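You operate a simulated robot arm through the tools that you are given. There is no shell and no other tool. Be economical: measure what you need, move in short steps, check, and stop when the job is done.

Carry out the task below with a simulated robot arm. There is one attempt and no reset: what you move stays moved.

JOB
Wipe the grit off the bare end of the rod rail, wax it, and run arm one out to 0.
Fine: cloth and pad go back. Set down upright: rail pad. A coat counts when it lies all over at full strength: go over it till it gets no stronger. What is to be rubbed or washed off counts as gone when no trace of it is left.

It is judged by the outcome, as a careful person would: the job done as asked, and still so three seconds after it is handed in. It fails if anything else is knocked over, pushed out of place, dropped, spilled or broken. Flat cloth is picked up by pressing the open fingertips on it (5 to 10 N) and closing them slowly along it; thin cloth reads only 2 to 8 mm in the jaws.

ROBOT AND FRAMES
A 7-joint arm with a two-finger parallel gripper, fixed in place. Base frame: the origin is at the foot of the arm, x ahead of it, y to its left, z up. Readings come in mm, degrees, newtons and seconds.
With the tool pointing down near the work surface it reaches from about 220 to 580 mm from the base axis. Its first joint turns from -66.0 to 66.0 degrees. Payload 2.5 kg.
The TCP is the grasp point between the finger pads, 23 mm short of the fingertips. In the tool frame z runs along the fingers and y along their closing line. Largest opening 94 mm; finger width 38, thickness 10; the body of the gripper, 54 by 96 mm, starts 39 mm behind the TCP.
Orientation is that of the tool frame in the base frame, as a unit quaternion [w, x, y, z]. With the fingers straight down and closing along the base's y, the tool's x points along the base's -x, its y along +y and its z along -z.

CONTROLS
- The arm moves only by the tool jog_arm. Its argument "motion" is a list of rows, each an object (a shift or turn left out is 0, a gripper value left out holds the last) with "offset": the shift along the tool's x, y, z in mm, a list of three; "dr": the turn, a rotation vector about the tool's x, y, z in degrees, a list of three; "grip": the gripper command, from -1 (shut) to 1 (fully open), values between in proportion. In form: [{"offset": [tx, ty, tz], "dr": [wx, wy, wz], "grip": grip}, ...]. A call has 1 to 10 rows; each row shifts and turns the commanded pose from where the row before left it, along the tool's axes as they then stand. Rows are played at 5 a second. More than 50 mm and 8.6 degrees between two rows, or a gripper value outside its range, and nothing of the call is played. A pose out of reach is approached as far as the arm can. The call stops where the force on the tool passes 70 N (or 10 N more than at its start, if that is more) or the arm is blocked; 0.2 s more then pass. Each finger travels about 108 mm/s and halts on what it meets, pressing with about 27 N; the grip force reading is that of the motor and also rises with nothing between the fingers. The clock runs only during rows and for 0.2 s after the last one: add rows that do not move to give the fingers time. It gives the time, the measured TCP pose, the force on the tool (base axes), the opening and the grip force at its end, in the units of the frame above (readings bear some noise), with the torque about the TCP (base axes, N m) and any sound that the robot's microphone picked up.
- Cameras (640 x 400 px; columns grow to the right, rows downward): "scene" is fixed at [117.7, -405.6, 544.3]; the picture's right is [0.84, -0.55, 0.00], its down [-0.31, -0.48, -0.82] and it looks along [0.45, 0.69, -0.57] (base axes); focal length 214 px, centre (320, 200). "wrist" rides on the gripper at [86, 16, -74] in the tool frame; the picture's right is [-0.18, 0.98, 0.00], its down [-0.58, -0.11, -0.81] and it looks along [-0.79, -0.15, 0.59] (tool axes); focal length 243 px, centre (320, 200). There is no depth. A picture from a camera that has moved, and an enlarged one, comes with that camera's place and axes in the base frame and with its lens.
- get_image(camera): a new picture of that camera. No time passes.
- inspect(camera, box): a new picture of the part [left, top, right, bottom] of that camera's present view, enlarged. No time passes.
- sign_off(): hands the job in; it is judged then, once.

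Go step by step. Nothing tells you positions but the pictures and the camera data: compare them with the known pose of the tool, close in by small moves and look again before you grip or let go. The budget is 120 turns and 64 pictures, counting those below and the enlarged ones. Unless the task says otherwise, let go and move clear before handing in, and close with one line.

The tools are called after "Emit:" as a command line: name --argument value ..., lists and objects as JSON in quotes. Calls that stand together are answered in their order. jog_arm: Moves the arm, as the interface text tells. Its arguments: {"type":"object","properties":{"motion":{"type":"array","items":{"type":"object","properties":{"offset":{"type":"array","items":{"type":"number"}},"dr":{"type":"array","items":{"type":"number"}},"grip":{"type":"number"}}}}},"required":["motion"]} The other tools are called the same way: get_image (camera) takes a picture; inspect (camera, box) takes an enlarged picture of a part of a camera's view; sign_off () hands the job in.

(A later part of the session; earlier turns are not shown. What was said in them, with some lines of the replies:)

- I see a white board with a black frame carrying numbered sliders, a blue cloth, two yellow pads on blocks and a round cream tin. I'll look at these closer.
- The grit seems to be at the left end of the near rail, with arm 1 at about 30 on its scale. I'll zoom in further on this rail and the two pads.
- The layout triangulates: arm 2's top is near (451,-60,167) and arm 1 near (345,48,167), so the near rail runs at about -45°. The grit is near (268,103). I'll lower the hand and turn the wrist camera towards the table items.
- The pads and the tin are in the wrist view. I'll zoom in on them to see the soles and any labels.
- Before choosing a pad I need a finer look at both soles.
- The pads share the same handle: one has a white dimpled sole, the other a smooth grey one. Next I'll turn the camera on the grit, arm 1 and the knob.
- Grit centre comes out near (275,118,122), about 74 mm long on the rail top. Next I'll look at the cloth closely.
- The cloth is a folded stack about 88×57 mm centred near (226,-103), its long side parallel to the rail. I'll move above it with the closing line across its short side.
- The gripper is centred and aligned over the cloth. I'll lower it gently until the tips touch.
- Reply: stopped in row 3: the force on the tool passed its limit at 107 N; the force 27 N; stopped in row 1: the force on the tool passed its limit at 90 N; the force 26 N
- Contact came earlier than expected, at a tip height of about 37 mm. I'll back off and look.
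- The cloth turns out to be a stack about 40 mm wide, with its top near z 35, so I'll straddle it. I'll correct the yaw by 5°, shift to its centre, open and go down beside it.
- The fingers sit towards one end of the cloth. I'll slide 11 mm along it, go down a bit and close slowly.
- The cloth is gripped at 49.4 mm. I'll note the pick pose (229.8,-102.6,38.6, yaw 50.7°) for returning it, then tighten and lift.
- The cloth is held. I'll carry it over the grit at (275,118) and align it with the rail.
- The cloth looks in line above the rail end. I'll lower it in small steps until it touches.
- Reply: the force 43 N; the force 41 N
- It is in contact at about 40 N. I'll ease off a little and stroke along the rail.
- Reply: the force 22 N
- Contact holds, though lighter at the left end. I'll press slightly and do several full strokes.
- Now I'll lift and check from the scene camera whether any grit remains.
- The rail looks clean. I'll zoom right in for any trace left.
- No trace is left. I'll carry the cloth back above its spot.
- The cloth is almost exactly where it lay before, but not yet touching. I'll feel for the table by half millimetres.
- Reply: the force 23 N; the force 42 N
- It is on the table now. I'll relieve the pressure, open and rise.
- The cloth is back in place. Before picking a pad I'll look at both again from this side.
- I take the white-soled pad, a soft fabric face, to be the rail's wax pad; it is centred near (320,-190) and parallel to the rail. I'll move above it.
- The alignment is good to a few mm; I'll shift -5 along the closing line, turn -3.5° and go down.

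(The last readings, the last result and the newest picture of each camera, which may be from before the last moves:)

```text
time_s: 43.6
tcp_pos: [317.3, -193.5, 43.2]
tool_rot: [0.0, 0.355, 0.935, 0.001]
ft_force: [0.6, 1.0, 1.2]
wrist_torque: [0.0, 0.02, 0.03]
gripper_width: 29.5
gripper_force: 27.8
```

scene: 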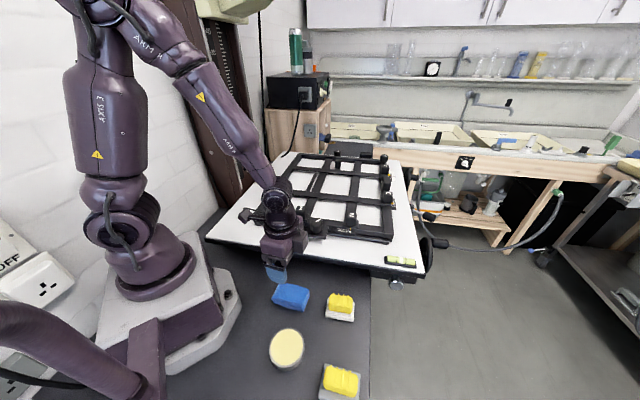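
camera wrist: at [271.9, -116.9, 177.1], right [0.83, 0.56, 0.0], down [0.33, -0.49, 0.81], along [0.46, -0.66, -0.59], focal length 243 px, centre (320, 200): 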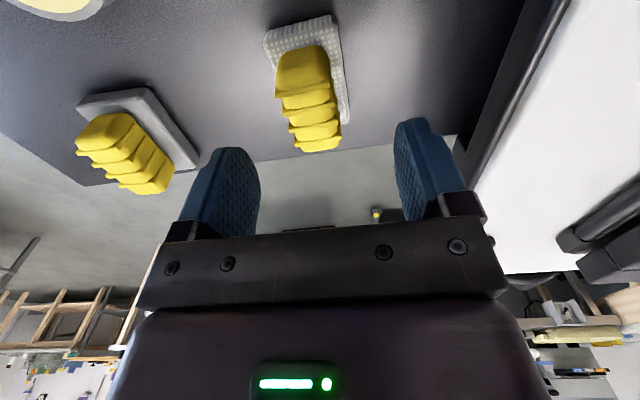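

The pad's handle is gripped at 29.5 mm; pick pose is (317.3,-193.5,43), yaw 41.6°. I'll lift it and carry it over the wax tin near (166,-199).

Emit:
jog_arm --motion '[{"grip": -1}, {"offset": [0, 0, -10]}, {"offset": [0, 0, -35]}, {"offset": [0, 0, -42]}, {"offset": [27.3, -26.1, 0]}, {"offset": [27.3, -26.1, 0]}, {"offset": [27.3, -26.1, 0]}, {"offset": [27.3, -26.1, 0]}, {}]'

Emit:
inspect --camera "scene" --box '[240, 270, 350, 400]'

Emit:
get_image --camera "wrist"

```text
time_s: 45.6
tcp_pos: [165.7, -198.5, 129.1]
tool_rot: [0.001, 0.354, 0.935, 0.002]
ft_force: [0.2, -0.8, -0.8]
wrist_torque: [-0.01, -0.02, 0.01]
gripper_width: 29.3
gripper_force: 27.0
```

```text
3.08 times, centred on (295, 335) of scene
camera zoom: at [117.7, -405.6, 544.3], right [0.84, -0.55, 0.0], down [-0.31, -0.48, -0.82], along [0.45, 0.69, -0.57], focal length 660 px, centre (397, -215)
```

zoom: 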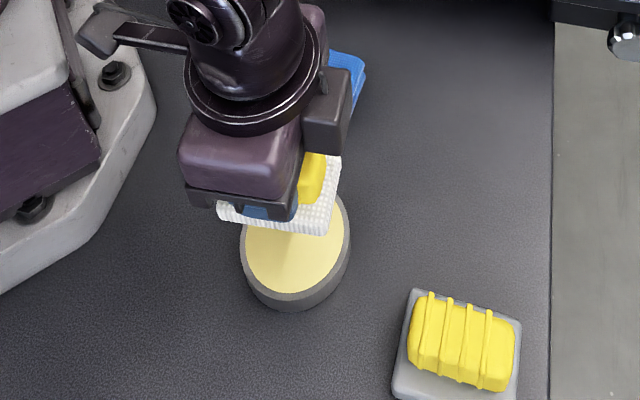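

```text
24 pictures are left
camera wrist: at [111.5, -128.0, 204.0], right [0.79, 0.61, 0.0], down [0.36, -0.47, 0.81], along [0.5, -0.64, -0.59], focal length 243 px, centre (320, 200)
```

wrist: 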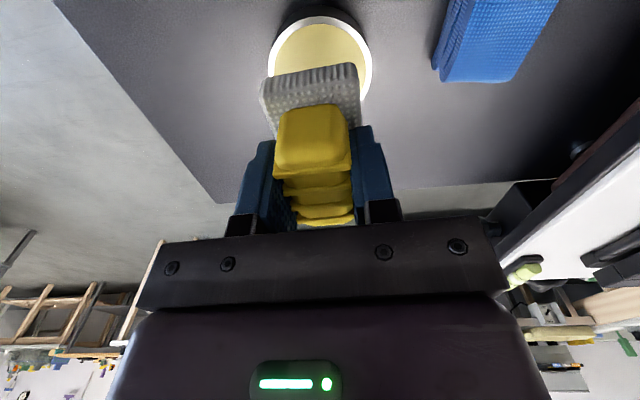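

The pad is over the tin. I'll lower it until the sole meets the wax.

Emit:
jog_arm --motion '[{"offset": [0, 0, 30]}, {"offset": [0, 0, 18]}, {"offset": [0, 0, 4]}, {}]'

Emit:
jog_arm --motion '[{"offset": [0, 0, 2]}, {"offset": [0, 0, 2]}, {"offset": [0, 0, 1]}, {}]'

```text
time_s: 46.6
tcp_pos: [166.5, -200.2, 77.4]
tool_rot: [0.001, 0.356, 0.935, 0.001]
ft_force: [0.5, -0.2, -0.8]
wrist_torque: [-0.03, -0.02, 0.03]
gripper_width: 29.5
gripper_force: 27.2
```

```text
time_s: 47.6
tcp_pos: [166.2, -199.0, 72.8]
tool_rot: [0.002, 0.355, 0.935, 0.0]
ft_force: [-0.8, 0.1, -1.1]
wrist_torque: [0.03, -0.02, 0.03]
gripper_width: 29.7
gripper_force: 26.8
```

Emit:
jog_arm --motion '[{"offset": [0, 0, 1.5]}, {"offset": [0, 0, 1.5]}, {}]'

Emit:
jog_arm --motion '[{"offset": [0, 0, 1]}, {"offset": [0, 0, 1]}, {}]'

Emit:
jog_arm --motion '[{"offset": [0, 0, 1]}, {"offset": [0, 0, 1]}, {}]'

```text
time_s: 48.4
tcp_pos: [166.9, -199.4, 68.8]
tool_rot: [0.0, 0.355, 0.935, 0.001]
ft_force: [0.1, 0.3, -0.7]
wrist_torque: [0.03, 0.02, 0.0]
gripper_width: 29.8
gripper_force: 27.6
```

```text
time_s: 49.2
tcp_pos: [164.5, -198.8, 67.2]
tool_rot: [0.001, 0.354, 0.935, 0.001]
ft_force: [-0.8, -0.6, -1.1]
wrist_torque: [0.0, -0.01, -0.02]
gripper_width: 29.6
gripper_force: 26.5
```

```text
time_s: 50.0
tcp_pos: [166.1, -198.8, 65.9]
tool_rot: [0.001, 0.355, 0.935, 0.0]
ft_force: [-5.5, 5.1, 40.8]
wrist_torque: [0.11, 0.09, 0.0]
gripper_width: 29.8
gripper_force: 27.3
```

The sole is pressed into the wax. I'll ease off slightly, hold, and then lift without sliding.

Emit:
jog_arm --motion '[{"offset": [0, 0, -0.4]}, {}, {}, {"offset": [0, 0, -15]}, {"offset": [0, 0, -45]}, {}]'

Emit:
inspect --camera "scene" --box '[240, 270, 350, 400]'

```text
time_s: 51.4
tcp_pos: [165.1, -199.2, 126.4]
tool_rot: [0.0, 0.355, 0.935, 0.001]
ft_force: [0.1, 0.1, -0.1]
wrist_torque: [0.01, -0.02, 0.01]
gripper_width: 29.6
gripper_force: 26.9
```

```text
3.08 times, centred on (295, 335) of scene
camera zoom: at [117.7, -405.6, 544.3], right [0.84, -0.55, 0.0], down [-0.31, -0.48, -0.82], along [0.45, 0.69, -0.57], focal length 660 px, centre (397, -215)
```

zoom: 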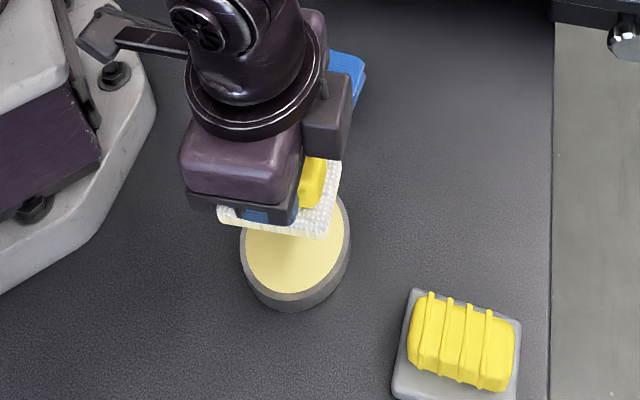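

The sole has picked up a creamy tint. I'll carry it up and over to the rail, keeping clear of the arm's base.

Emit:
jog_arm --motion '[{"offset": [0, 0, -45], "dr": [0, 0, 4.2]}, {"offset": [0, 0, -45]}, {"offset": [10.1, 39.5, 0]}, {"offset": [10.1, 39.5, 0]}, {"offset": [10.1, 39.5, 0]}, {"offset": [10.1, 39.5, 0]}, {"offset": [27.5, 35.5, 0]}, {"offset": [27.5, 35.5, 0]}, {"offset": [27.5, 35.5, 0]}, {"offset": [27.5, 35.5, 0]}]'

Emit:
jog_arm --motion '[{"offset": [0, 0, 25]}, {"offset": [0, 0, 12]}, {"offset": [0, 0, 5]}, {}]'

Emit:
inspect --camera "scene" --box '[230, 170, 330, 245]'

```text
time_s: 53.6
tcp_pos: [275.5, 118.5, 216.3]
tool_rot: [0.0, 0.389, 0.921, 0.0]
ft_force: [0.4, 0.1, -1.2]
wrist_torque: [-0.04, -0.01, 0.01]
gripper_width: 29.4
gripper_force: 26.7
```

```text
time_s: 54.6
tcp_pos: [275.4, 118.4, 173.8]
tool_rot: [0.0, 0.39, 0.921, 0.0]
ft_force: [-0.4, 0.2, -1.5]
wrist_torque: [0.01, 0.01, 0.01]
gripper_width: 29.5
gripper_force: 27.5
```

```text
5.33 times, centred on (280, 208) of scene
camera zoom: at [117.7, -405.6, 544.3], right [0.84, -0.55, 0.0], down [-0.31, -0.48, -0.82], along [0.45, 0.69, -0.57], focal length 1144 px, centre (533, 160)
```

zoom: 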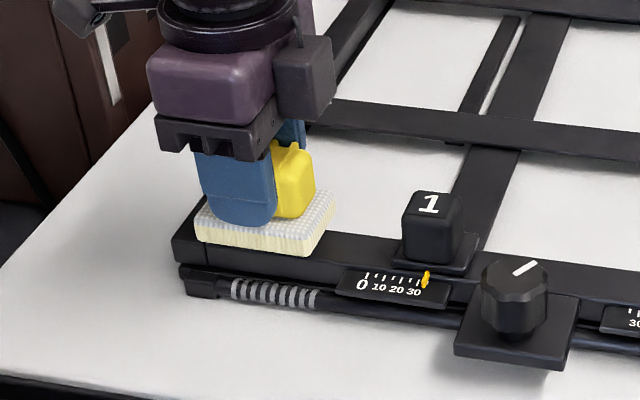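

The sole is clearly waxed and well placed above the rail. Lowering to contact.

Emit:
jog_arm --motion '[{"offset": [0, 0, 2]}, {"offset": [0, 0, 2]}, {"offset": [0, 0, 1]}, {}]'

Emit:
jog_arm --motion '[{"offset": [0, 0, 1]}, {"offset": [0, 0, 1]}, {}]'

```text
time_s: 55.6
tcp_pos: [276.6, 117.0, 169.1]
tool_rot: [0.0, 0.389, 0.921, 0.001]
ft_force: [-0.5, 0.3, -1.0]
wrist_torque: [-0.03, -0.01, -0.03]
gripper_width: 29.6
gripper_force: 27.2
```

```text
time_s: 56.4
tcp_pos: [275.8, 117.7, 166.8]
tool_rot: [0.0, 0.389, 0.921, 0.001]
ft_force: [0.1, -0.4, 0.4]
wrist_torque: [-0.01, -0.01, -0.01]
gripper_width: 29.6
gripper_force: 27.0
```

Emit:
jog_arm --motion '[{"offset": [0, 0, 0.7]}, {}]'

Emit:
jog_arm --motion '[{"offset": [0, 0, 0.7]}, {}]'

```text
time_s: 57.0
tcp_pos: [276.4, 117.6, 167.1]
tool_rot: [0.0, 0.389, 0.921, 0.001]
ft_force: [0.0, 0.5, -0.6]
wrist_torque: [0.03, -0.02, -0.01]
gripper_width: 29.4
gripper_force: 27.2
```

```text
time_s: 57.6
tcp_pos: [276.7, 118.4, 166.7]
tool_rot: [0.001, 0.39, 0.921, 0.0]
ft_force: [-3.7, -2.7, 15.4]
wrist_torque: [-0.39, -0.06, -0.1]
gripper_width: 29.2
gripper_force: 27.0
```

Contact at about 15 N. I'll stroke along the bare end.

Emit:
jog_arm --motion '[{"offset": [12, 0, 0]}, {"offset": [12, 0, 0]}, {"offset": [-15, 0, 0]}, {"offset": [-15, 0, 0]}, {"offset": [-12, 0, 0]}, {"offset": [-12, 0, 0]}, {"offset": [15, 3, 0]}, {"offset": [15, 0, 0]}, {"offset": [12, 0, 0]}, {"offset": [12, 0, 0]}]'

Emit:
jog_arm --motion '[{"offset": [-15, -6, 0]}, {"offset": [-15, 0, 0]}, {"offset": [-12, 0, 0]}, {"offset": [-12, 0, 0]}, {"offset": [15, 3, 0]}, {"offset": [15, 0, 0]}, {"offset": [12, 0, 0]}, {"offset": [12, 0, 0]}, {"offset": [-12, 0, 0]}, {"offset": [-12, 0, 0]}]'

```text
time_s: 59.8
tcp_pos: [261.7, 137.3, 166.3]
tool_rot: [0.001, 0.389, 0.921, 0.001]
ft_force: [5.5, -5.4, 17.8]
wrist_torque: [-0.2, -0.03, 0.09]
gripper_width: 29.6
gripper_force: 26.5
```

```text
time_s: 62.0
tcp_pos: [275.0, 116.9, 167.3]
tool_rot: [0.0, 0.39, 0.921, 0.0]
ft_force: [-0.8, -0.1, -0.4]
wrist_torque: [0.02, 0.0, 0.0]
gripper_width: 29.3
gripper_force: 27.0
```

I'll lift off and look at the coat.

Emit:
jog_arm --motion '[{"offset": [0, 0, -20]}, {"offset": [0, 0, -25]}, {"offset": [30, 30, 0]}, {"offset": [0, 40, 0]}, {"offset": [0, 40, 0]}, {}]'

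Emit:
inspect --camera "scene" --box '[250, 200, 306, 235]'

```text
time_s: 63.4
tcp_pos: [333.8, 215.1, 210.5]
tool_rot: [0.0, 0.389, 0.921, 0.0]
ft_force: [0.7, -0.6, -0.3]
wrist_torque: [-0.01, -0.03, 0.03]
gripper_width: 29.5
gripper_force: 27.0
```

```text
11.43 times, centred on (278, 218) of scene
camera zoom: at [117.7, -405.6, 544.3], right [0.84, -0.55, 0.0], down [-0.31, -0.48, -0.82], along [0.45, 0.69, -0.57], focal length 2451 px, centre (800, 0)
```

zoom: 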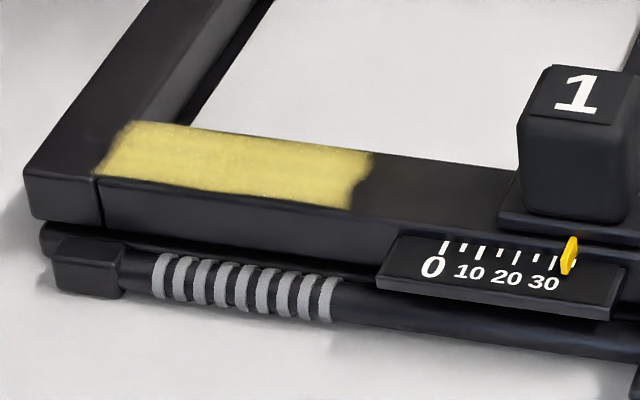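

The white-soled pad works: a coat lies over exactly the former grit patch, still a bit mottled. I'll go back for more strokes until it gets no stronger.

Emit:
jog_arm --motion '[{"offset": [0, -40, 0]}, {"offset": [0, -40, 0]}, {"offset": [-30, -30, 0]}, {"offset": [0, 0, 25]}, {"offset": [0, 0, 17]}, {"offset": [0, 0, 3]}, {"offset": [0, 0, 0.6]}, {}]'

Emit:
jog_arm --motion '[{"offset": [0, 0, 0.6]}, {}]'

```text
time_s: 65.2
tcp_pos: [277.3, 117.3, 166.6]
tool_rot: [0.002, 0.389, 0.921, 0.0]
ft_force: [-6.4, -4.4, 27.1]
wrist_torque: [-0.17, 0.26, 0.02]
gripper_width: 29.6
gripper_force: 27.5
```

```text
time_s: 65.8
tcp_pos: [277.5, 117.5, 165.3]
tool_rot: [0.001, 0.389, 0.921, 0.002]
ft_force: [-10.4, -7.9, 42.0]
wrist_torque: [-0.22, 0.25, -0.01]
gripper_width: 29.8
gripper_force: 26.6
```

Emit:
jog_arm --motion '[{"offset": [0, 0, -0.5]}, {"offset": [12, 0, 0]}, {"offset": [12, 0, 0]}, {"offset": [-15, 0, 0]}, {"offset": [-15, 0, 0]}, {"offset": [-15, 0, 0]}, {"offset": [15, 3, 0]}, {"offset": [15, 0, 0]}, {"offset": [15, 0, 0]}, {"offset": [-15, 0, 0]}]'

Emit:
jog_arm --motion '[{"offset": [-15, -3, 0]}, {"offset": [-15, -3, 0]}, {"offset": [15, 0, 0]}, {"offset": [15, 0, 0]}, {"offset": [15, 0, 0]}, {"offset": [-15, 3, 0]}, {"offset": [-15, 0, 0]}, {"offset": [-15, 0, 0]}, {"offset": [15, 0, 0]}, {"offset": [5, 0, 0]}]'

Emit:
jog_arm --motion '[{"offset": [0, 0, -20]}, {"offset": [0, 0, -25]}, {"offset": [30, 30, 0]}, {"offset": [0, 40, 0]}, {"offset": [0, 40, 0]}, {}]'

Emit:
inspect --camera "scene" --box '[250, 200, 306, 235]'

```text
time_s: 68.0
tcp_pos: [270.2, 126.2, 166.0]
tool_rot: [0.0, 0.388, 0.922, 0.001]
ft_force: [-4.7, 3.4, 10.0]
wrist_torque: [-0.03, -0.11, 0.04]
gripper_width: 29.5
gripper_force: 27.2
```

```text
time_s: 70.2
tcp_pos: [275.9, 116.6, 167.3]
tool_rot: [0.0, 0.388, 0.922, 0.001]
ft_force: [-0.7, 0.2, -1.5]
wrist_torque: [0.01, -0.02, 0.03]
gripper_width: 29.6
gripper_force: 26.9
```

```text
time_s: 71.6
tcp_pos: [335.5, 216.7, 210.4]
tool_rot: [0.0, 0.388, 0.921, 0.001]
ft_force: [-0.3, 0.2, -1.6]
wrist_torque: [-0.02, 0.0, 0.03]
gripper_width: 29.7
gripper_force: 26.9
```

```text
11.43 times, centred on (278, 218) of scene
camera zoom: at [117.7, -405.6, 544.3], right [0.84, -0.55, 0.0], down [-0.31, -0.48, -0.82], along [0.45, 0.69, -0.57], focal length 2451 px, centre (800, 0)
```

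zoom: 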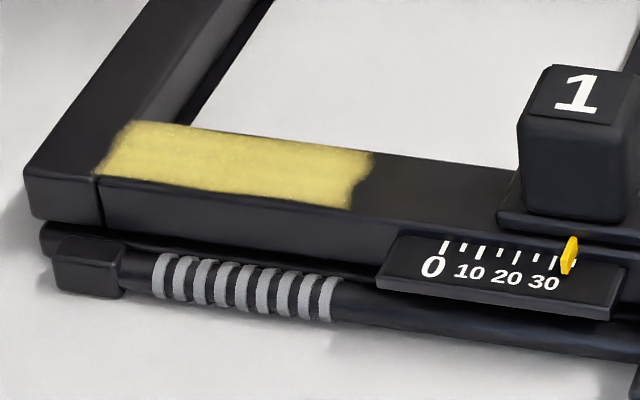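

The second pass changed nothing visible, but the pad may simply be empty. I'll reload it once and compare.

Emit:
jog_arm --motion '[{"offset": [-19.9, -36.3, -2]}, {"offset": [-19.9, -36.3, -2]}, {"offset": [-19.9, -36.3, 0]}, {"offset": [-19.9, -36.3, 0]}, {"offset": [-19.9, -36.3, 0]}, {"offset": [-19.9, -36.3, 0]}, {"offset": [-19.9, -36.3, 0]}, {"offset": [-10.1, -39.5, 0]}, {"offset": [-10.1, -39.5, 0]}, {"offset": [-10.1, -39.5, 0]}]'

Emit:
jog_arm --motion '[{"offset": [-10.1, -39.5, 0]}, {"offset": [0, 0, 40]}, {"offset": [0, 0, 40]}, {"offset": [0, 0, 40], "dr": [0, 0, -4.2]}, {"offset": [0, 0, 18]}, {}]'

```text
time_s: 73.8
tcp_pos: [184.7, -165.6, 215.3]
tool_rot: [0.001, 0.389, 0.921, 0.001]
ft_force: [-0.4, 0.1, -0.9]
wrist_torque: [0.02, -0.02, 0.0]
gripper_width: 29.5
gripper_force: 27.1
```

```text
time_s: 75.2
tcp_pos: [164.8, -200.8, 75.3]
tool_rot: [0.001, 0.355, 0.935, 0.001]
ft_force: [0.6, 1.6, -0.9]
wrist_torque: [0.0, 0.02, 0.0]
gripper_width: 29.6
gripper_force: 26.2
```

Emit:
jog_arm --motion '[{"offset": [0, 0, 4]}, {"offset": [0, 0, 3]}, {"offset": [0, 0, 1]}, {}]'

Emit:
jog_arm --motion '[{"offset": [0, 0, 1]}, {"offset": [0, 0, 0.7]}, {}]'

Emit:
jog_arm --motion '[{"offset": [0, 0, 0.7]}, {}, {}]'

```text
time_s: 76.2
tcp_pos: [165.0, -200.1, 68.2]
tool_rot: [0.0, 0.355, 0.935, 0.0]
ft_force: [-0.5, -0.9, -1.0]
wrist_torque: [0.01, 0.03, -0.03]
gripper_width: 29.7
gripper_force: 26.7
```

```text
time_s: 77.0
tcp_pos: [166.4, -200.4, 65.2]
tool_rot: [0.001, 0.355, 0.935, 0.001]
ft_force: [-0.2, -0.5, -1.3]
wrist_torque: [-0.01, 0.0, 0.0]
gripper_width: 29.4
gripper_force: 27.1
```

```text
time_s: 77.8
tcp_pos: [164.4, -201.3, 65.9]
tool_rot: [0.0, 0.355, 0.935, 0.001]
ft_force: [0.0, 0.4, -0.8]
wrist_torque: [-0.02, 0.0, 0.01]
gripper_width: 29.7
gripper_force: 27.1
```

Emit:
jog_arm --motion '[{"offset": [0, 0, 0.8]}, {}]'

Emit:
jog_arm --motion '[{"offset": [0, 0, 0.8]}, {}]'

```text
time_s: 78.4
tcp_pos: [164.3, -200.7, 64.1]
tool_rot: [0.002, 0.355, 0.935, 0.001]
ft_force: [-4.4, 4.8, 33.1]
wrist_torque: [0.21, 0.0, 0.03]
gripper_width: 29.6
gripper_force: 27.1
```

```text
time_s: 79.0
tcp_pos: [165.1, -202.0, 64.8]
tool_rot: [0.001, 0.355, 0.935, 0.0]
ft_force: [-6.9, 6.3, 60.8]
wrist_torque: [0.42, 0.04, 0.1]
gripper_width: 29.4
gripper_force: 27.1
```

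Loaded. Back to the rail.

Emit:
jog_arm --motion '[{"offset": [0, 0, -10]}, {"offset": [0, 0, -45]}, {"offset": [0, 0, -48], "dr": [0, 0, 4.2]}, {"offset": [0, 0, -48]}, {"offset": [10.1, 39.5, 0]}, {"offset": [10.1, 39.5, 0]}, {"offset": [10.1, 39.5, 0]}, {"offset": [10.1, 39.5, 0]}]'

Emit:
jog_arm --motion '[{"offset": [27.5, 35.5, 0]}, {"offset": [27.5, 35.5, 0]}, {"offset": [27.5, 35.5, 0]}, {"offset": [27.5, 35.5, 0]}, {"offset": [0, 0, 30]}, {"offset": [0, 0, 12]}, {"offset": [0, 0, 4]}, {}]'

```text
time_s: 80.8
tcp_pos: [250.0, -62.1, 214.8]
tool_rot: [0.001, 0.39, 0.921, 0.0]
ft_force: [-0.7, 0.8, -0.9]
wrist_torque: [0.0, -0.02, 0.01]
gripper_width: 29.3
gripper_force: 26.9
```

```text
time_s: 82.6
tcp_pos: [275.3, 115.6, 169.0]
tool_rot: [0.001, 0.389, 0.921, 0.001]
ft_force: [-0.2, -0.2, -0.7]
wrist_torque: [0.01, 0.02, 0.01]
gripper_width: 29.4
gripper_force: 26.9
```

Emit:
jog_arm --motion '[{"offset": [1, 1.5, 1.5]}, {"offset": [0, 0, 1]}, {}]'

Emit:
jog_arm --motion '[{"offset": [0, 0, 1]}, {}]'

Emit:
jog_arm --motion '[{"offset": [0, 0, 0.8]}, {}]'

```text
time_s: 83.4
tcp_pos: [275.5, 116.4, 166.4]
tool_rot: [0.001, 0.389, 0.921, 0.001]
ft_force: [0.3, -0.1, -1.1]
wrist_torque: [0.0, -0.01, 0.0]
gripper_width: 29.4
gripper_force: 27.0
```

```text
time_s: 84.0
tcp_pos: [275.1, 116.6, 165.1]
tool_rot: [0.0, 0.389, 0.921, 0.001]
ft_force: [0.0, 0.0, -1.0]
wrist_torque: [-0.02, 0.02, -0.02]
gripper_width: 29.7
gripper_force: 27.1
```

```text
time_s: 84.6
tcp_pos: [275.8, 117.5, 165.2]
tool_rot: [0.0, 0.389, 0.921, 0.001]
ft_force: [-0.6, -0.1, -0.6]
wrist_torque: [0.0, 0.02, -0.02]
gripper_width: 29.2
gripper_force: 27.4
```

Emit:
jog_arm --motion '[{"offset": [0, 0, 0.8]}, {}]'

Emit:
jog_arm --motion '[{"offset": [0, 0, 0.5]}, {}]'

```text
time_s: 85.2
tcp_pos: [275.6, 118.5, 165.1]
tool_rot: [0.001, 0.389, 0.921, 0.0]
ft_force: [-4.6, -1.9, 22.4]
wrist_torque: [-0.09, 0.31, 0.01]
gripper_width: 29.5
gripper_force: 26.8
```

```text
time_s: 85.8
tcp_pos: [275.9, 118.1, 163.8]
tool_rot: [0.002, 0.39, 0.921, 0.002]
ft_force: [-10.3, -1.2, 44.5]
wrist_torque: [-0.08, 0.52, 0.01]
gripper_width: 29.4
gripper_force: 27.3
```

Firm contact again; full strokes, with a small press midway to hold the contact.

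Emit:
jog_arm --motion '[{"offset": [12, 0, -0.3]}, {"offset": [12, 0, 0]}, {"offset": [-15, 0, 0]}, {"offset": [-15, 0, 0]}, {"offset": [-15, 0, 0]}, {"offset": [15, 3, 0.2]}, {"offset": [15, 0, 0]}, {"offset": [15, 0, 0]}, {"offset": [-15, 0, 0]}, {"offset": [-15, 0, 0]}]'

Emit:
jog_arm --motion '[{"offset": [-15, -3, 0.4]}, {"offset": [15, -3, 0]}, {"offset": [15, 0, 0]}, {"offset": [15, 0, 0.2]}, {"offset": [-15, 3, 0]}, {"offset": [-15, 0, 0]}, {"offset": [-15, 0, 0]}, {"offset": [15, 0, 0]}, {"offset": [9, 0, 0]}]'

Emit:
jog_arm --motion '[{"offset": [0, 0, -20]}, {"offset": [0, 0, -25]}, {"offset": [30, 30, 0]}, {"offset": [0, 40, 0]}, {"offset": [0, 40, 0]}, {}]'

Emit:
inspect --camera "scene" --box '[250, 200, 306, 235]'

```text
time_s: 88.0
tcp_pos: [281.1, 117.6, 164.9]
tool_rot: [-0.001, 0.387, 0.922, 0.002]
ft_force: [-14.7, 16.8, 45.1]
wrist_torque: [0.17, 0.27, -0.12]
gripper_width: 29.7
gripper_force: 26.9
```

```text
time_s: 89.2
tcp_pos: [261.5, 132.6, 165.2]
tool_rot: [-0.003, 0.386, 0.922, 0.001]
ft_force: [-3.8, -1.8, 14.4]
wrist_torque: [-0.44, -0.24, -0.15]
gripper_width: 29.5
gripper_force: 27.1
stopped in row 5: the force on the tool passed its limit at 81 N (the readings are from after the stop); the commanded pose is now the measured one
```

```text
time_s: 90.6
tcp_pos: [319.2, 230.3, 208.6]
tool_rot: [-0.004, 0.386, 0.922, 0.001]
ft_force: [-0.4, -0.2, 0.1]
wrist_torque: [-0.02, 0.02, 0.02]
gripper_width: 29.5
gripper_force: 28.0
```

```text
11.43 times, centred on (278, 218) of scene
camera zoom: at [117.7, -405.6, 544.3], right [0.84, -0.55, 0.0], down [-0.31, -0.48, -0.82], along [0.45, 0.69, -0.57], focal length 2451 px, centre (800, 0)
```

zoom: 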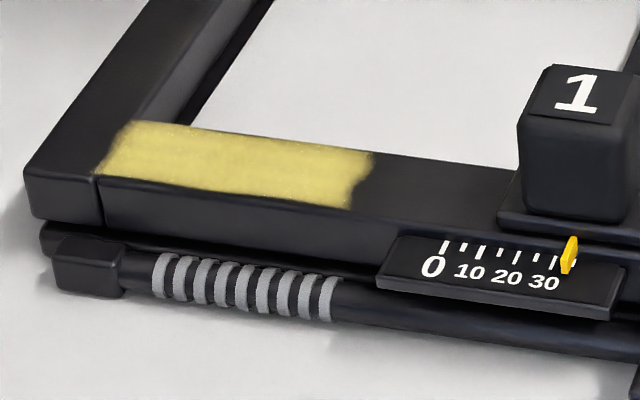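

The coat is unchanged after reloading, so it is at full strength and covers the whole patch. Now I'll return the pad to its place, skirting arm 1 and the knob.

Emit:
jog_arm --motion '[{"offset": [-20.4, -33.9, -3]}, {"offset": [-20.4, -33.9, -3]}, {"offset": [-20.4, -33.9, 0]}, {"offset": [-20.4, -33.9, 0]}, {"offset": [-20.4, -33.9, 0]}, {"offset": [-20.4, -33.9, 0]}, {"offset": [-35.6, -19, 0]}, {"offset": [-35.6, -19, 0]}, {"offset": [-35.6, -19, 0]}, {"offset": [-35.6, -19, 0]}]'

Emit:
jog_arm --motion '[{"offset": [-35.6, -19, 0]}, {"dr": [0, 0, -3.8]}, {"offset": [0, 0, 40]}, {"offset": [0, 0, 40]}, {"offset": [0, 0, 40]}, {}]'

```text
time_s: 92.8
tcp_pos: [304.0, -155.6, 214.1]
tool_rot: [-0.003, 0.387, 0.922, 0.002]
ft_force: [0.3, -0.6, -0.6]
wrist_torque: [0.01, -0.01, -0.01]
gripper_width: 29.6
gripper_force: 27.3
```

```text
time_s: 94.2
tcp_pos: [316.3, -192.7, 92.7]
tool_rot: [-0.003, 0.356, 0.935, 0.001]
ft_force: [0.5, -0.3, -0.5]
wrist_torque: [-0.02, -0.02, 0.01]
gripper_width: 29.8
gripper_force: 26.3
```

Emit:
jog_arm --motion '[{"offset": [-1.3, 0, 30]}, {"offset": [0, 0, 14]}, {"offset": [0, 0, 4]}, {}]'

Emit:
jog_arm --motion '[{"offset": [0, 0, 1]}, {"offset": [0, 0, 1]}, {}]'

Emit:
jog_arm --motion '[{"offset": [0, 0, 0.7]}, {}]'

```text
time_s: 95.2
tcp_pos: [316.5, -193.0, 44.7]
tool_rot: [-0.005, 0.355, 0.935, 0.002]
ft_force: [-0.2, 0.4, -2.0]
wrist_torque: [0.02, -0.03, -0.03]
gripper_width: 29.5
gripper_force: 27.4
```

```text
time_s: 96.0
tcp_pos: [316.5, -194.1, 44.9]
tool_rot: [-0.004, 0.355, 0.935, 0.002]
ft_force: [-0.4, -0.4, -0.6]
wrist_torque: [0.01, -0.01, -0.03]
gripper_width: 29.4
gripper_force: 27.2
```

```text
time_s: 96.6
tcp_pos: [315.3, -193.2, 42.6]
tool_rot: [-0.005, 0.355, 0.935, 0.002]
ft_force: [0.3, 0.3, -0.9]
wrist_torque: [0.0, -0.02, -0.02]
gripper_width: 29.5
gripper_force: 27.0
```

Emit:
jog_arm --motion '[{"offset": [0, 0, 0.8]}, {}]'

Emit:
jog_arm --motion '[{"offset": [0, 0, 0.8]}, {}]'

Emit:
jog_arm --motion '[{"offset": [0, 0, 0.8]}, {}]'

```text
time_s: 97.2
tcp_pos: [316.2, -193.3, 42.0]
tool_rot: [-0.004, 0.356, 0.934, 0.002]
ft_force: [-0.5, 0.4, -1.1]
wrist_torque: [0.01, 0.01, -0.01]
gripper_width: 29.6
gripper_force: 26.5
```

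```text
time_s: 97.8
tcp_pos: [316.5, -193.2, 40.8]
tool_rot: [-0.003, 0.356, 0.934, 0.001]
ft_force: [-2.4, 1.0, 6.5]
wrist_torque: [-0.12, -0.11, 0.0]
gripper_width: 29.7
gripper_force: 26.8
```

```text
time_s: 98.4
tcp_pos: [315.8, -193.3, 40.4]
tool_rot: [-0.004, 0.356, 0.934, 0.001]
ft_force: [-7.2, 5.4, 24.7]
wrist_torque: [-0.42, -0.41, -0.02]
gripper_width: 29.4
gripper_force: 26.7
```

The pad is standing on the table. I'll ease off, open and rise.

Emit:
jog_arm --motion '[{"offset": [0, 0, -0.6]}, {"grip": -0.2}, {"grip": 0.2}, {"grip": 0.5}, {}, {"offset": [0, 0, -15]}, {"offset": [0, 0, -40]}, {"offset": [0, 0, -45]}, {"offset": [0, 0, -45]}, {"offset": [0, 0, -40]}]'

Emit:
inspect --camera "scene" --box '[250, 250, 390, 400]'

```text
time_s: 100.6
tcp_pos: [316.9, -193.7, 224.6]
tool_rot: [-0.004, 0.356, 0.935, 0.002]
ft_force: [-0.6, -0.7, 0.3]
wrist_torque: [0.01, 0.06, 0.0]
gripper_width: 70.8
gripper_force: 0.0
```

```text
2.67 times, centred on (320, 325) of scene
camera zoom: at [117.7, -405.6, 544.3], right [0.84, -0.55, 0.0], down [-0.31, -0.48, -0.82], along [0.45, 0.69, -0.57], focal length 572 px, centre (320, -133)
```

zoom: 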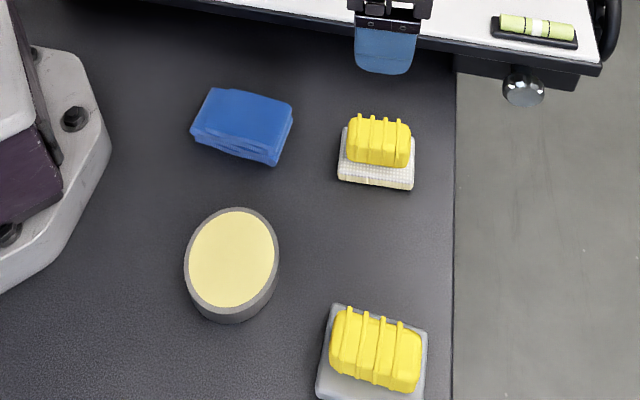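

Cloth, pad and tin all stand where they were. Next I'll move above arm 1, closing line across the rail.

Emit:
jog_arm --motion '[{"dr": [0.5, 0, 4.1], "grip": 0.25}, {"offset": [25.8, 31.6, 0]}, {"offset": [25.8, 31.6, 0]}, {"offset": [25.8, 31.6, 0]}, {"offset": [25.8, 31.6, 0]}, {"offset": [25.8, 31.6, 0]}, {"offset": [25.8, 31.6, 0]}, {}]'

Emit:
inspect --camera "wrist" --box '[180, 0, 460, 200]'

Emit:
inspect --camera "scene" --box '[260, 150, 350, 245]'

```text
time_s: 102.4
tcp_pos: [345.1, 50.6, 224.5]
tool_rot: [-0.006, 0.389, 0.921, -0.002]
ft_force: [-0.3, 0.5, -0.7]
wrist_torque: [0.0, 0.05, 0.0]
gripper_width: 58.8
gripper_force: 0.1
```

```text
2.00 times, centred on (320, 100) of wrist
camera zoom: at [298.1, 124.1, 299.3], right [0.83, 0.55, -0.01], down [0.34, -0.49, 0.8], along [0.44, -0.67, -0.6], focal length 485 px, centre (320, 400)
```

zoom: 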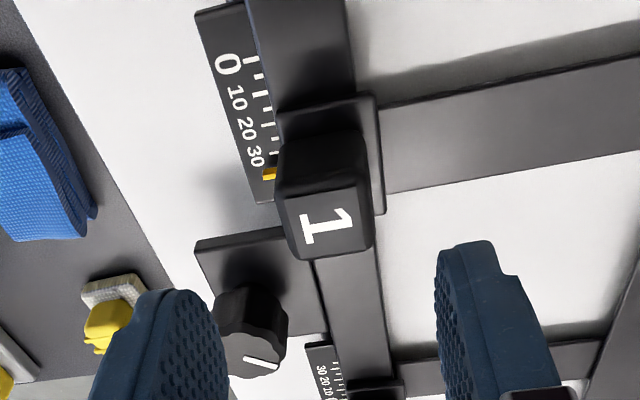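

```text
4.21 times, centred on (305, 198) of scene
camera zoom: at [117.7, -405.6, 544.3], right [0.84, -0.55, 0.0], down [-0.31, -0.48, -0.82], along [0.45, 0.69, -0.57], focal length 903 px, centre (383, 210)
```

zoom: 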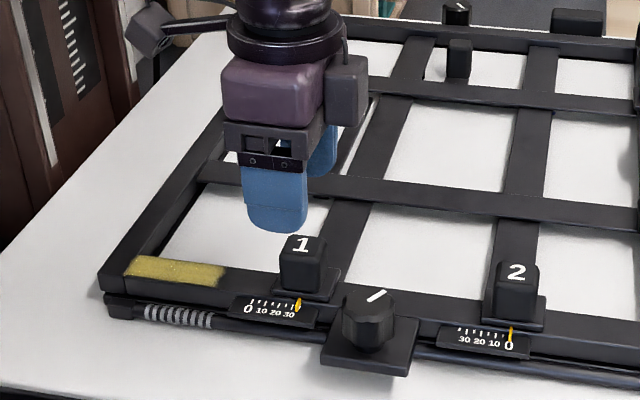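

The block is about 26 mm wide and nearly centred; I'll shift 2.5 mm, go down so the tips stay above its base plate, and close gently.

Emit:
jog_arm --motion '[{"offset": [0, 2.5, 25]}, {"offset": [0, 0, 20]}, {"offset": [0, 0, 10]}, {"offset": [0, 0, 6]}, {}]'

Emit:
inspect --camera "scene" --box '[270, 180, 340, 240]'

```text
time_s: 103.6
tcp_pos: [346.6, 51.1, 164.2]
tool_rot: [-0.005, 0.389, 0.921, -0.004]
ft_force: [-1.1, 0.5, 0.3]
wrist_torque: [0.01, 0.0, 0.03]
gripper_width: 58.8
gripper_force: 0.0
```

```text
6.67 times, centred on (305, 210) of scene
camera zoom: at [117.7, -405.6, 544.3], right [0.84, -0.55, 0.0], down [-0.31, -0.48, -0.82], along [0.45, 0.69, -0.57], focal length 1430 px, centre (420, 133)
```

zoom: 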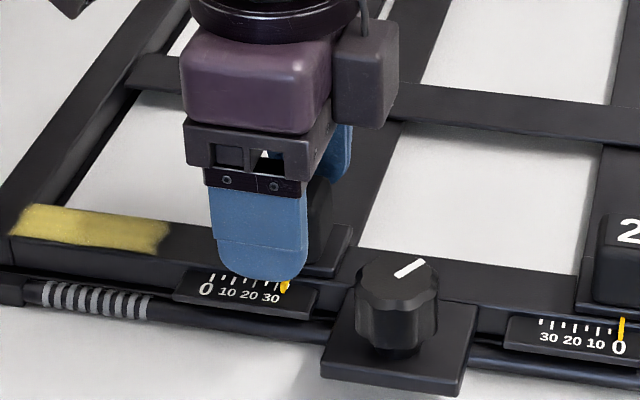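

Emit:
jog_arm --motion '[{"offset": [0, 0, 2], "grip": 0}, {"grip": -0.2}, {"grip": -0.35}, {"grip": -0.5}, {"grip": -0.7}, {}]'

Emit:
jog_arm --motion '[{"offset": [3, 0, 0]}, {}]'

```text
time_s: 105.0
tcp_pos: [346.8, 50.1, 162.0]
tool_rot: [-0.005, 0.388, 0.922, -0.004]
ft_force: [-2.6, -3.7, -2.0]
wrist_torque: [0.37, -0.63, 1.48]
gripper_width: 30.3
gripper_force: 45.2
```

```text
time_s: 105.6
tcp_pos: [343.5, 54.0, 161.3]
tool_rot: [-0.004, 0.388, 0.922, -0.003]
ft_force: [0.1, -3.1, 3.0]
wrist_torque: [0.65, 0.15, 1.77]
gripper_width: 30.4
gripper_force: 45.1
```

It moved easily, but there is some twist in the grip. I'll yield 2° to the torque and look at the pointer.

Emit:
jog_arm --motion '[{"dr": [0, 0, -2]}, {}]'

Emit:
inspect --camera "scene" --box '[270, 190, 330, 235]'

```text
time_s: 106.2
tcp_pos: [344.4, 51.8, 161.9]
tool_rot: [-0.005, 0.376, 0.927, -0.002]
ft_force: [2.2, -0.4, 0.0]
wrist_torque: [0.69, -0.54, -2.02]
gripper_width: 30.3
gripper_force: 44.6
```

```text
8.89 times, centred on (300, 212) of scene
camera zoom: at [117.7, -405.6, 544.3], right [0.84, -0.55, 0.0], down [-0.31, -0.48, -0.82], along [0.45, 0.69, -0.57], focal length 1906 px, centre (498, 89)
```

zoom: 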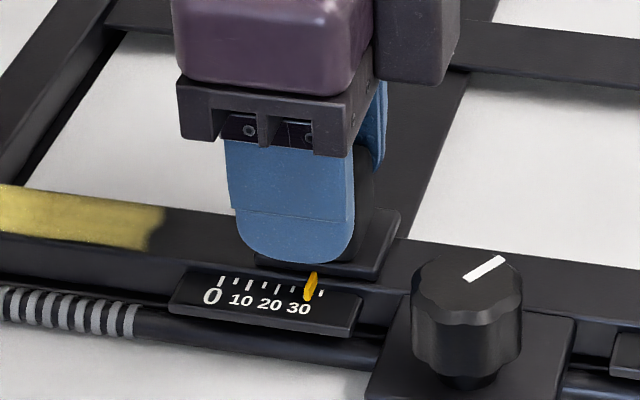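

The slide runs free, and the pointer is now at about 31. I'll undo half the turn and run it out most of the way.

Emit:
jog_arm --motion '[{"dr": [0, 0, 1]}, {"offset": [6, 0, 0]}, {"offset": [6, 0, 0]}, {"offset": [6, 0, 0]}, {"offset": [6, 0, 0]}, {}]'

Emit:
inspect --camera "scene" --box '[270, 190, 330, 235]'

```text
time_s: 107.6
tcp_pos: [326.7, 69.4, 161.8]
tool_rot: [-0.006, 0.381, 0.925, -0.002]
ft_force: [5.0, 2.1, -14.4]
wrist_torque: [0.0, -1.06, -0.97]
gripper_width: 29.9
gripper_force: 45.0
```

```text
8.89 times, centred on (300, 212) of scene
camera zoom: at [117.7, -405.6, 544.3], right [0.84, -0.55, 0.0], down [-0.31, -0.48, -0.82], along [0.45, 0.69, -0.57], focal length 1906 px, centre (498, 89)
```

zoom: 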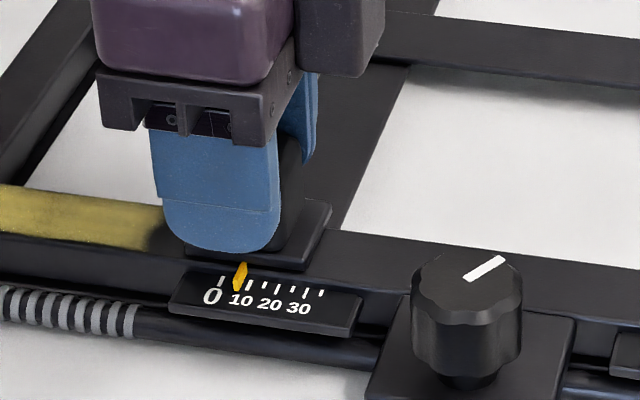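

About 6 to 7 mm remain. I'll go another 5 and check.

Emit:
jog_arm --motion '[{"offset": [2.5, 0, 0]}, {"offset": [2.5, 0, 0]}, {}]'

Emit:
inspect --camera "scene" --box '[283, 212, 309, 230]'

```text
time_s: 108.4
tcp_pos: [323.1, 73.8, 161.3]
tool_rot: [-0.005, 0.381, 0.924, -0.003]
ft_force: [5.8, 4.6, -24.7]
wrist_torque: [0.04, -1.14, -1.22]
gripper_width: 30.1
gripper_force: 44.7
```

```text
16.00 times, centred on (296, 221) of scene
camera zoom: at [117.8, -405.6, 544.3], right [0.84, -0.55, 0.0], down [-0.31, -0.48, -0.82], along [0.45, 0.69, -0.57], focal length 3432 px, centre (704, -136)
```

zoom: 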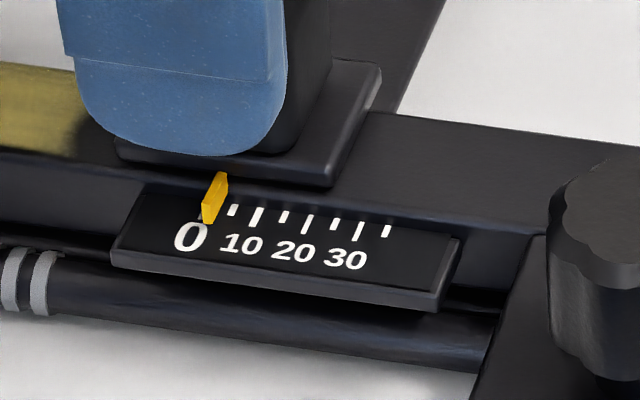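

Pointer is about 1.5 mm short of the 0 line. A small last move, also easing the upward pull.

Emit:
jog_arm --motion '[{"offset": [1.5, 0, 0.4]}, {}]'

Emit:
inspect --camera "scene" --box '[285, 214, 303, 227]'

```text
time_s: 109.0
tcp_pos: [322.7, 73.6, 161.2]
tool_rot: [-0.006, 0.381, 0.925, -0.003]
ft_force: [6.9, 4.6, -17.1]
wrist_torque: [0.56, -0.61, -1.11]
gripper_width: 30.0
gripper_force: 45.0
```

```text
16.00 times, centred on (294, 220) of scene
camera zoom: at [117.7, -405.6, 544.3], right [0.84, -0.55, 0.0], down [-0.31, -0.48, -0.82], along [0.45, 0.69, -0.57], focal length 3432 px, centre (736, -128)
```

zoom: 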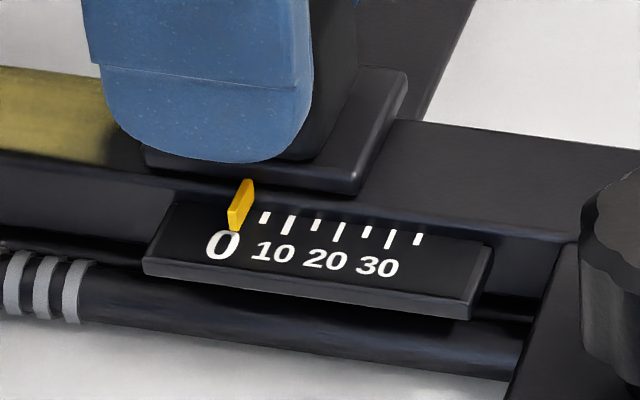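

It now looks right on 0. I'll cross-check from the wrist camera and at higher zoom.

Emit:
inspect --camera "wrist" --box '[160, 0, 320, 100]'

Emit:
inspect --camera "scene" --box '[287, 215, 297, 223]'

```text
4.00 times, centred on (240, 50) of wrist
camera zoom: at [273.6, 147.6, 237.3], right [0.82, 0.57, -0.01], down [0.35, -0.49, 0.8], along [0.45, -0.66, -0.6], focal length 970 px, centre (640, 800)
```

zoom: 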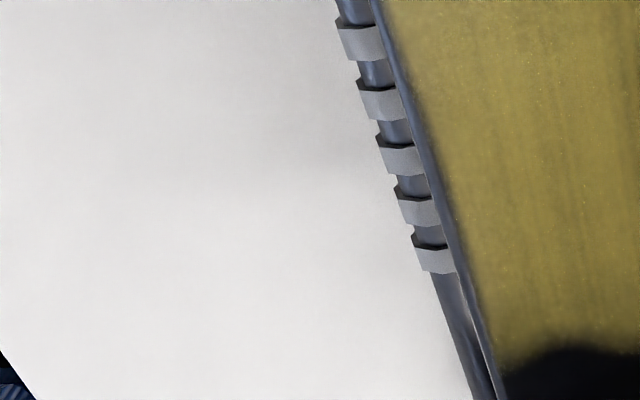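

```text
16.00 times, centred on (292, 219) of scene
camera zoom: at [117.7, -405.6, 544.3], right [0.84, -0.55, 0.0], down [-0.31, -0.48, -0.82], along [0.45, 0.69, -0.57], focal length 3432 px, centre (768, -104)
```

zoom: 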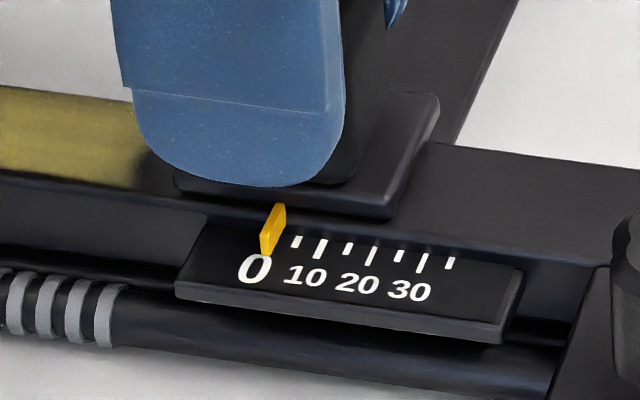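

It may still be short by up to 1 mm. Arm 2 stands at exactly 0, so I'll see how its pointer sits against the tick for comparison.

Emit:
inspect --camera "scene" --box '[328, 222, 368, 244]'

```text
16.00 times, centred on (348, 233) of scene
camera zoom: at [117.7, -405.6, 544.3], right [0.84, -0.55, 0.0], down [-0.31, -0.48, -0.82], along [0.45, 0.69, -0.57], focal length 3432 px, centre (-128, -328)
```

zoom: 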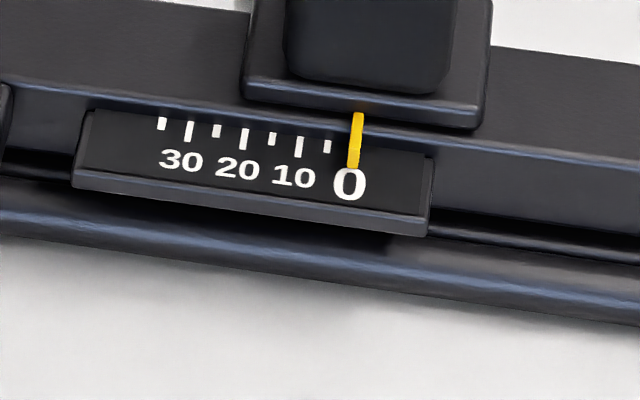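

By comparison arm 1 is still about 0.8 mm short. A final nudge of 0.9 mm.

Emit:
jog_arm --motion '[{"offset": [0.9, 0, 0.2]}, {}]'

Emit:
inspect --camera "scene" --box '[272, 208, 312, 230]'

```text
time_s: 109.6
tcp_pos: [321.7, 74.3, 162.5]
tool_rot: [-0.006, 0.382, 0.924, -0.003]
ft_force: [5.3, 3.1, -10.7]
wrist_torque: [0.92, -0.42, -1.03]
gripper_width: 30.0
gripper_force: 44.9
```

```text
16.00 times, centred on (292, 219) of scene
camera zoom: at [117.7, -405.6, 544.3], right [0.84, -0.55, 0.0], down [-0.31, -0.48, -0.82], along [0.45, 0.69, -0.57], focal length 3432 px, centre (768, -104)
```

zoom: 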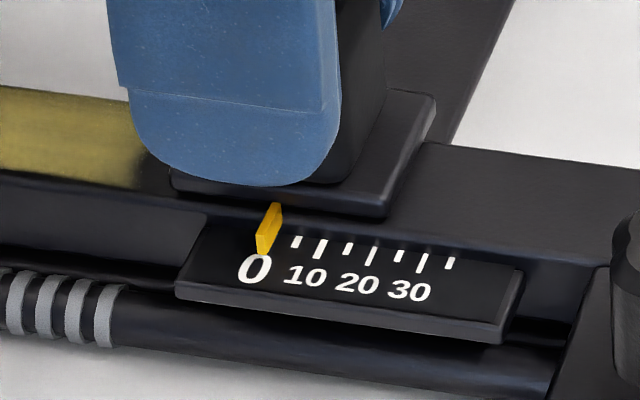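

On 0 now. I'll take out the remaining twist, open slowly and rise.

Emit:
jog_arm --motion '[{"dr": [0, 0, 0.6]}, {"grip": -0.25}, {"grip": 0.0}, {"grip": 0.2}, {}, {"offset": [0, 0, -20]}, {"offset": [0, 0, -30]}, {"offset": [0, 0, -40]}, {}]'

Emit:
inspect --camera "scene" --box '[272, 208, 312, 230]'

```text
time_s: 111.6
tcp_pos: [322.2, 75.8, 250.9]
tool_rot: [-0.004, 0.386, 0.922, -0.003]
ft_force: [0.2, 0.3, -0.1]
wrist_torque: [0.04, -0.02, 0.04]
gripper_width: 56.5
gripper_force: 0.1
```

```text
16.00 times, centred on (292, 219) of scene
camera zoom: at [117.7, -405.6, 544.3], right [0.84, -0.55, 0.0], down [-0.31, -0.48, -0.82], along [0.45, 0.69, -0.57], focal length 3432 px, centre (768, -104)
```

zoom: 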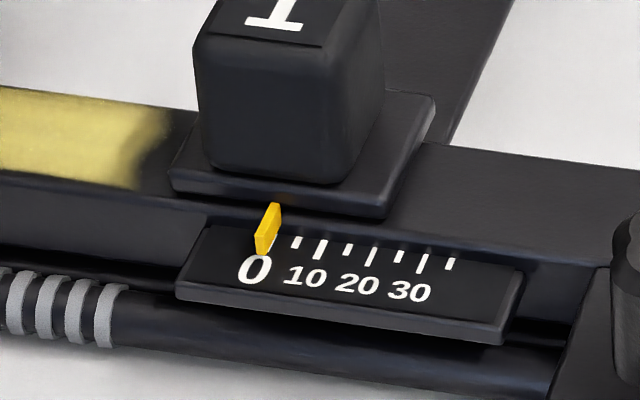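

The pointer stays on 0 after release and the coat is untouched. One last overall look before handing in.

Emit:
jog_arm --motion '[{"offset": [0, 0, -45]}, {"offset": [0, 0, -45]}, {}]'

Emit:
get_image --camera "scene"

```text
time_s: 112.4
tcp_pos: [323.3, 74.6, 342.1]
tool_rot: [-0.005, 0.386, 0.923, -0.003]
ft_force: [-0.5, 0.4, 0.5]
wrist_torque: [0.01, 0.01, 0.01]
gripper_width: 56.4
gripper_force: 0.0
```

```text
5 pictures are left
```

scene: 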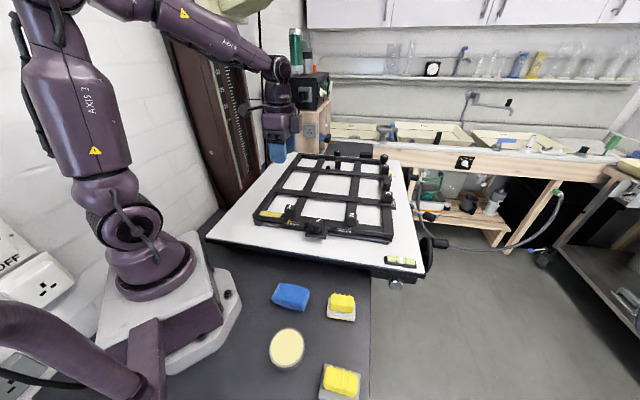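

Everything is in place and the arm is clear, so I'm handing in.

Emit:
sign_off

```text
The job is handed in.
```

The grit is wiped off the bare rail end with no trace left, the end is waxed all over until it got no stronger, arm one is at 0, and the cloth and pad are back, the pad upright; I judged the white-soled pad to be the rail pad, since neither pad was labelled.
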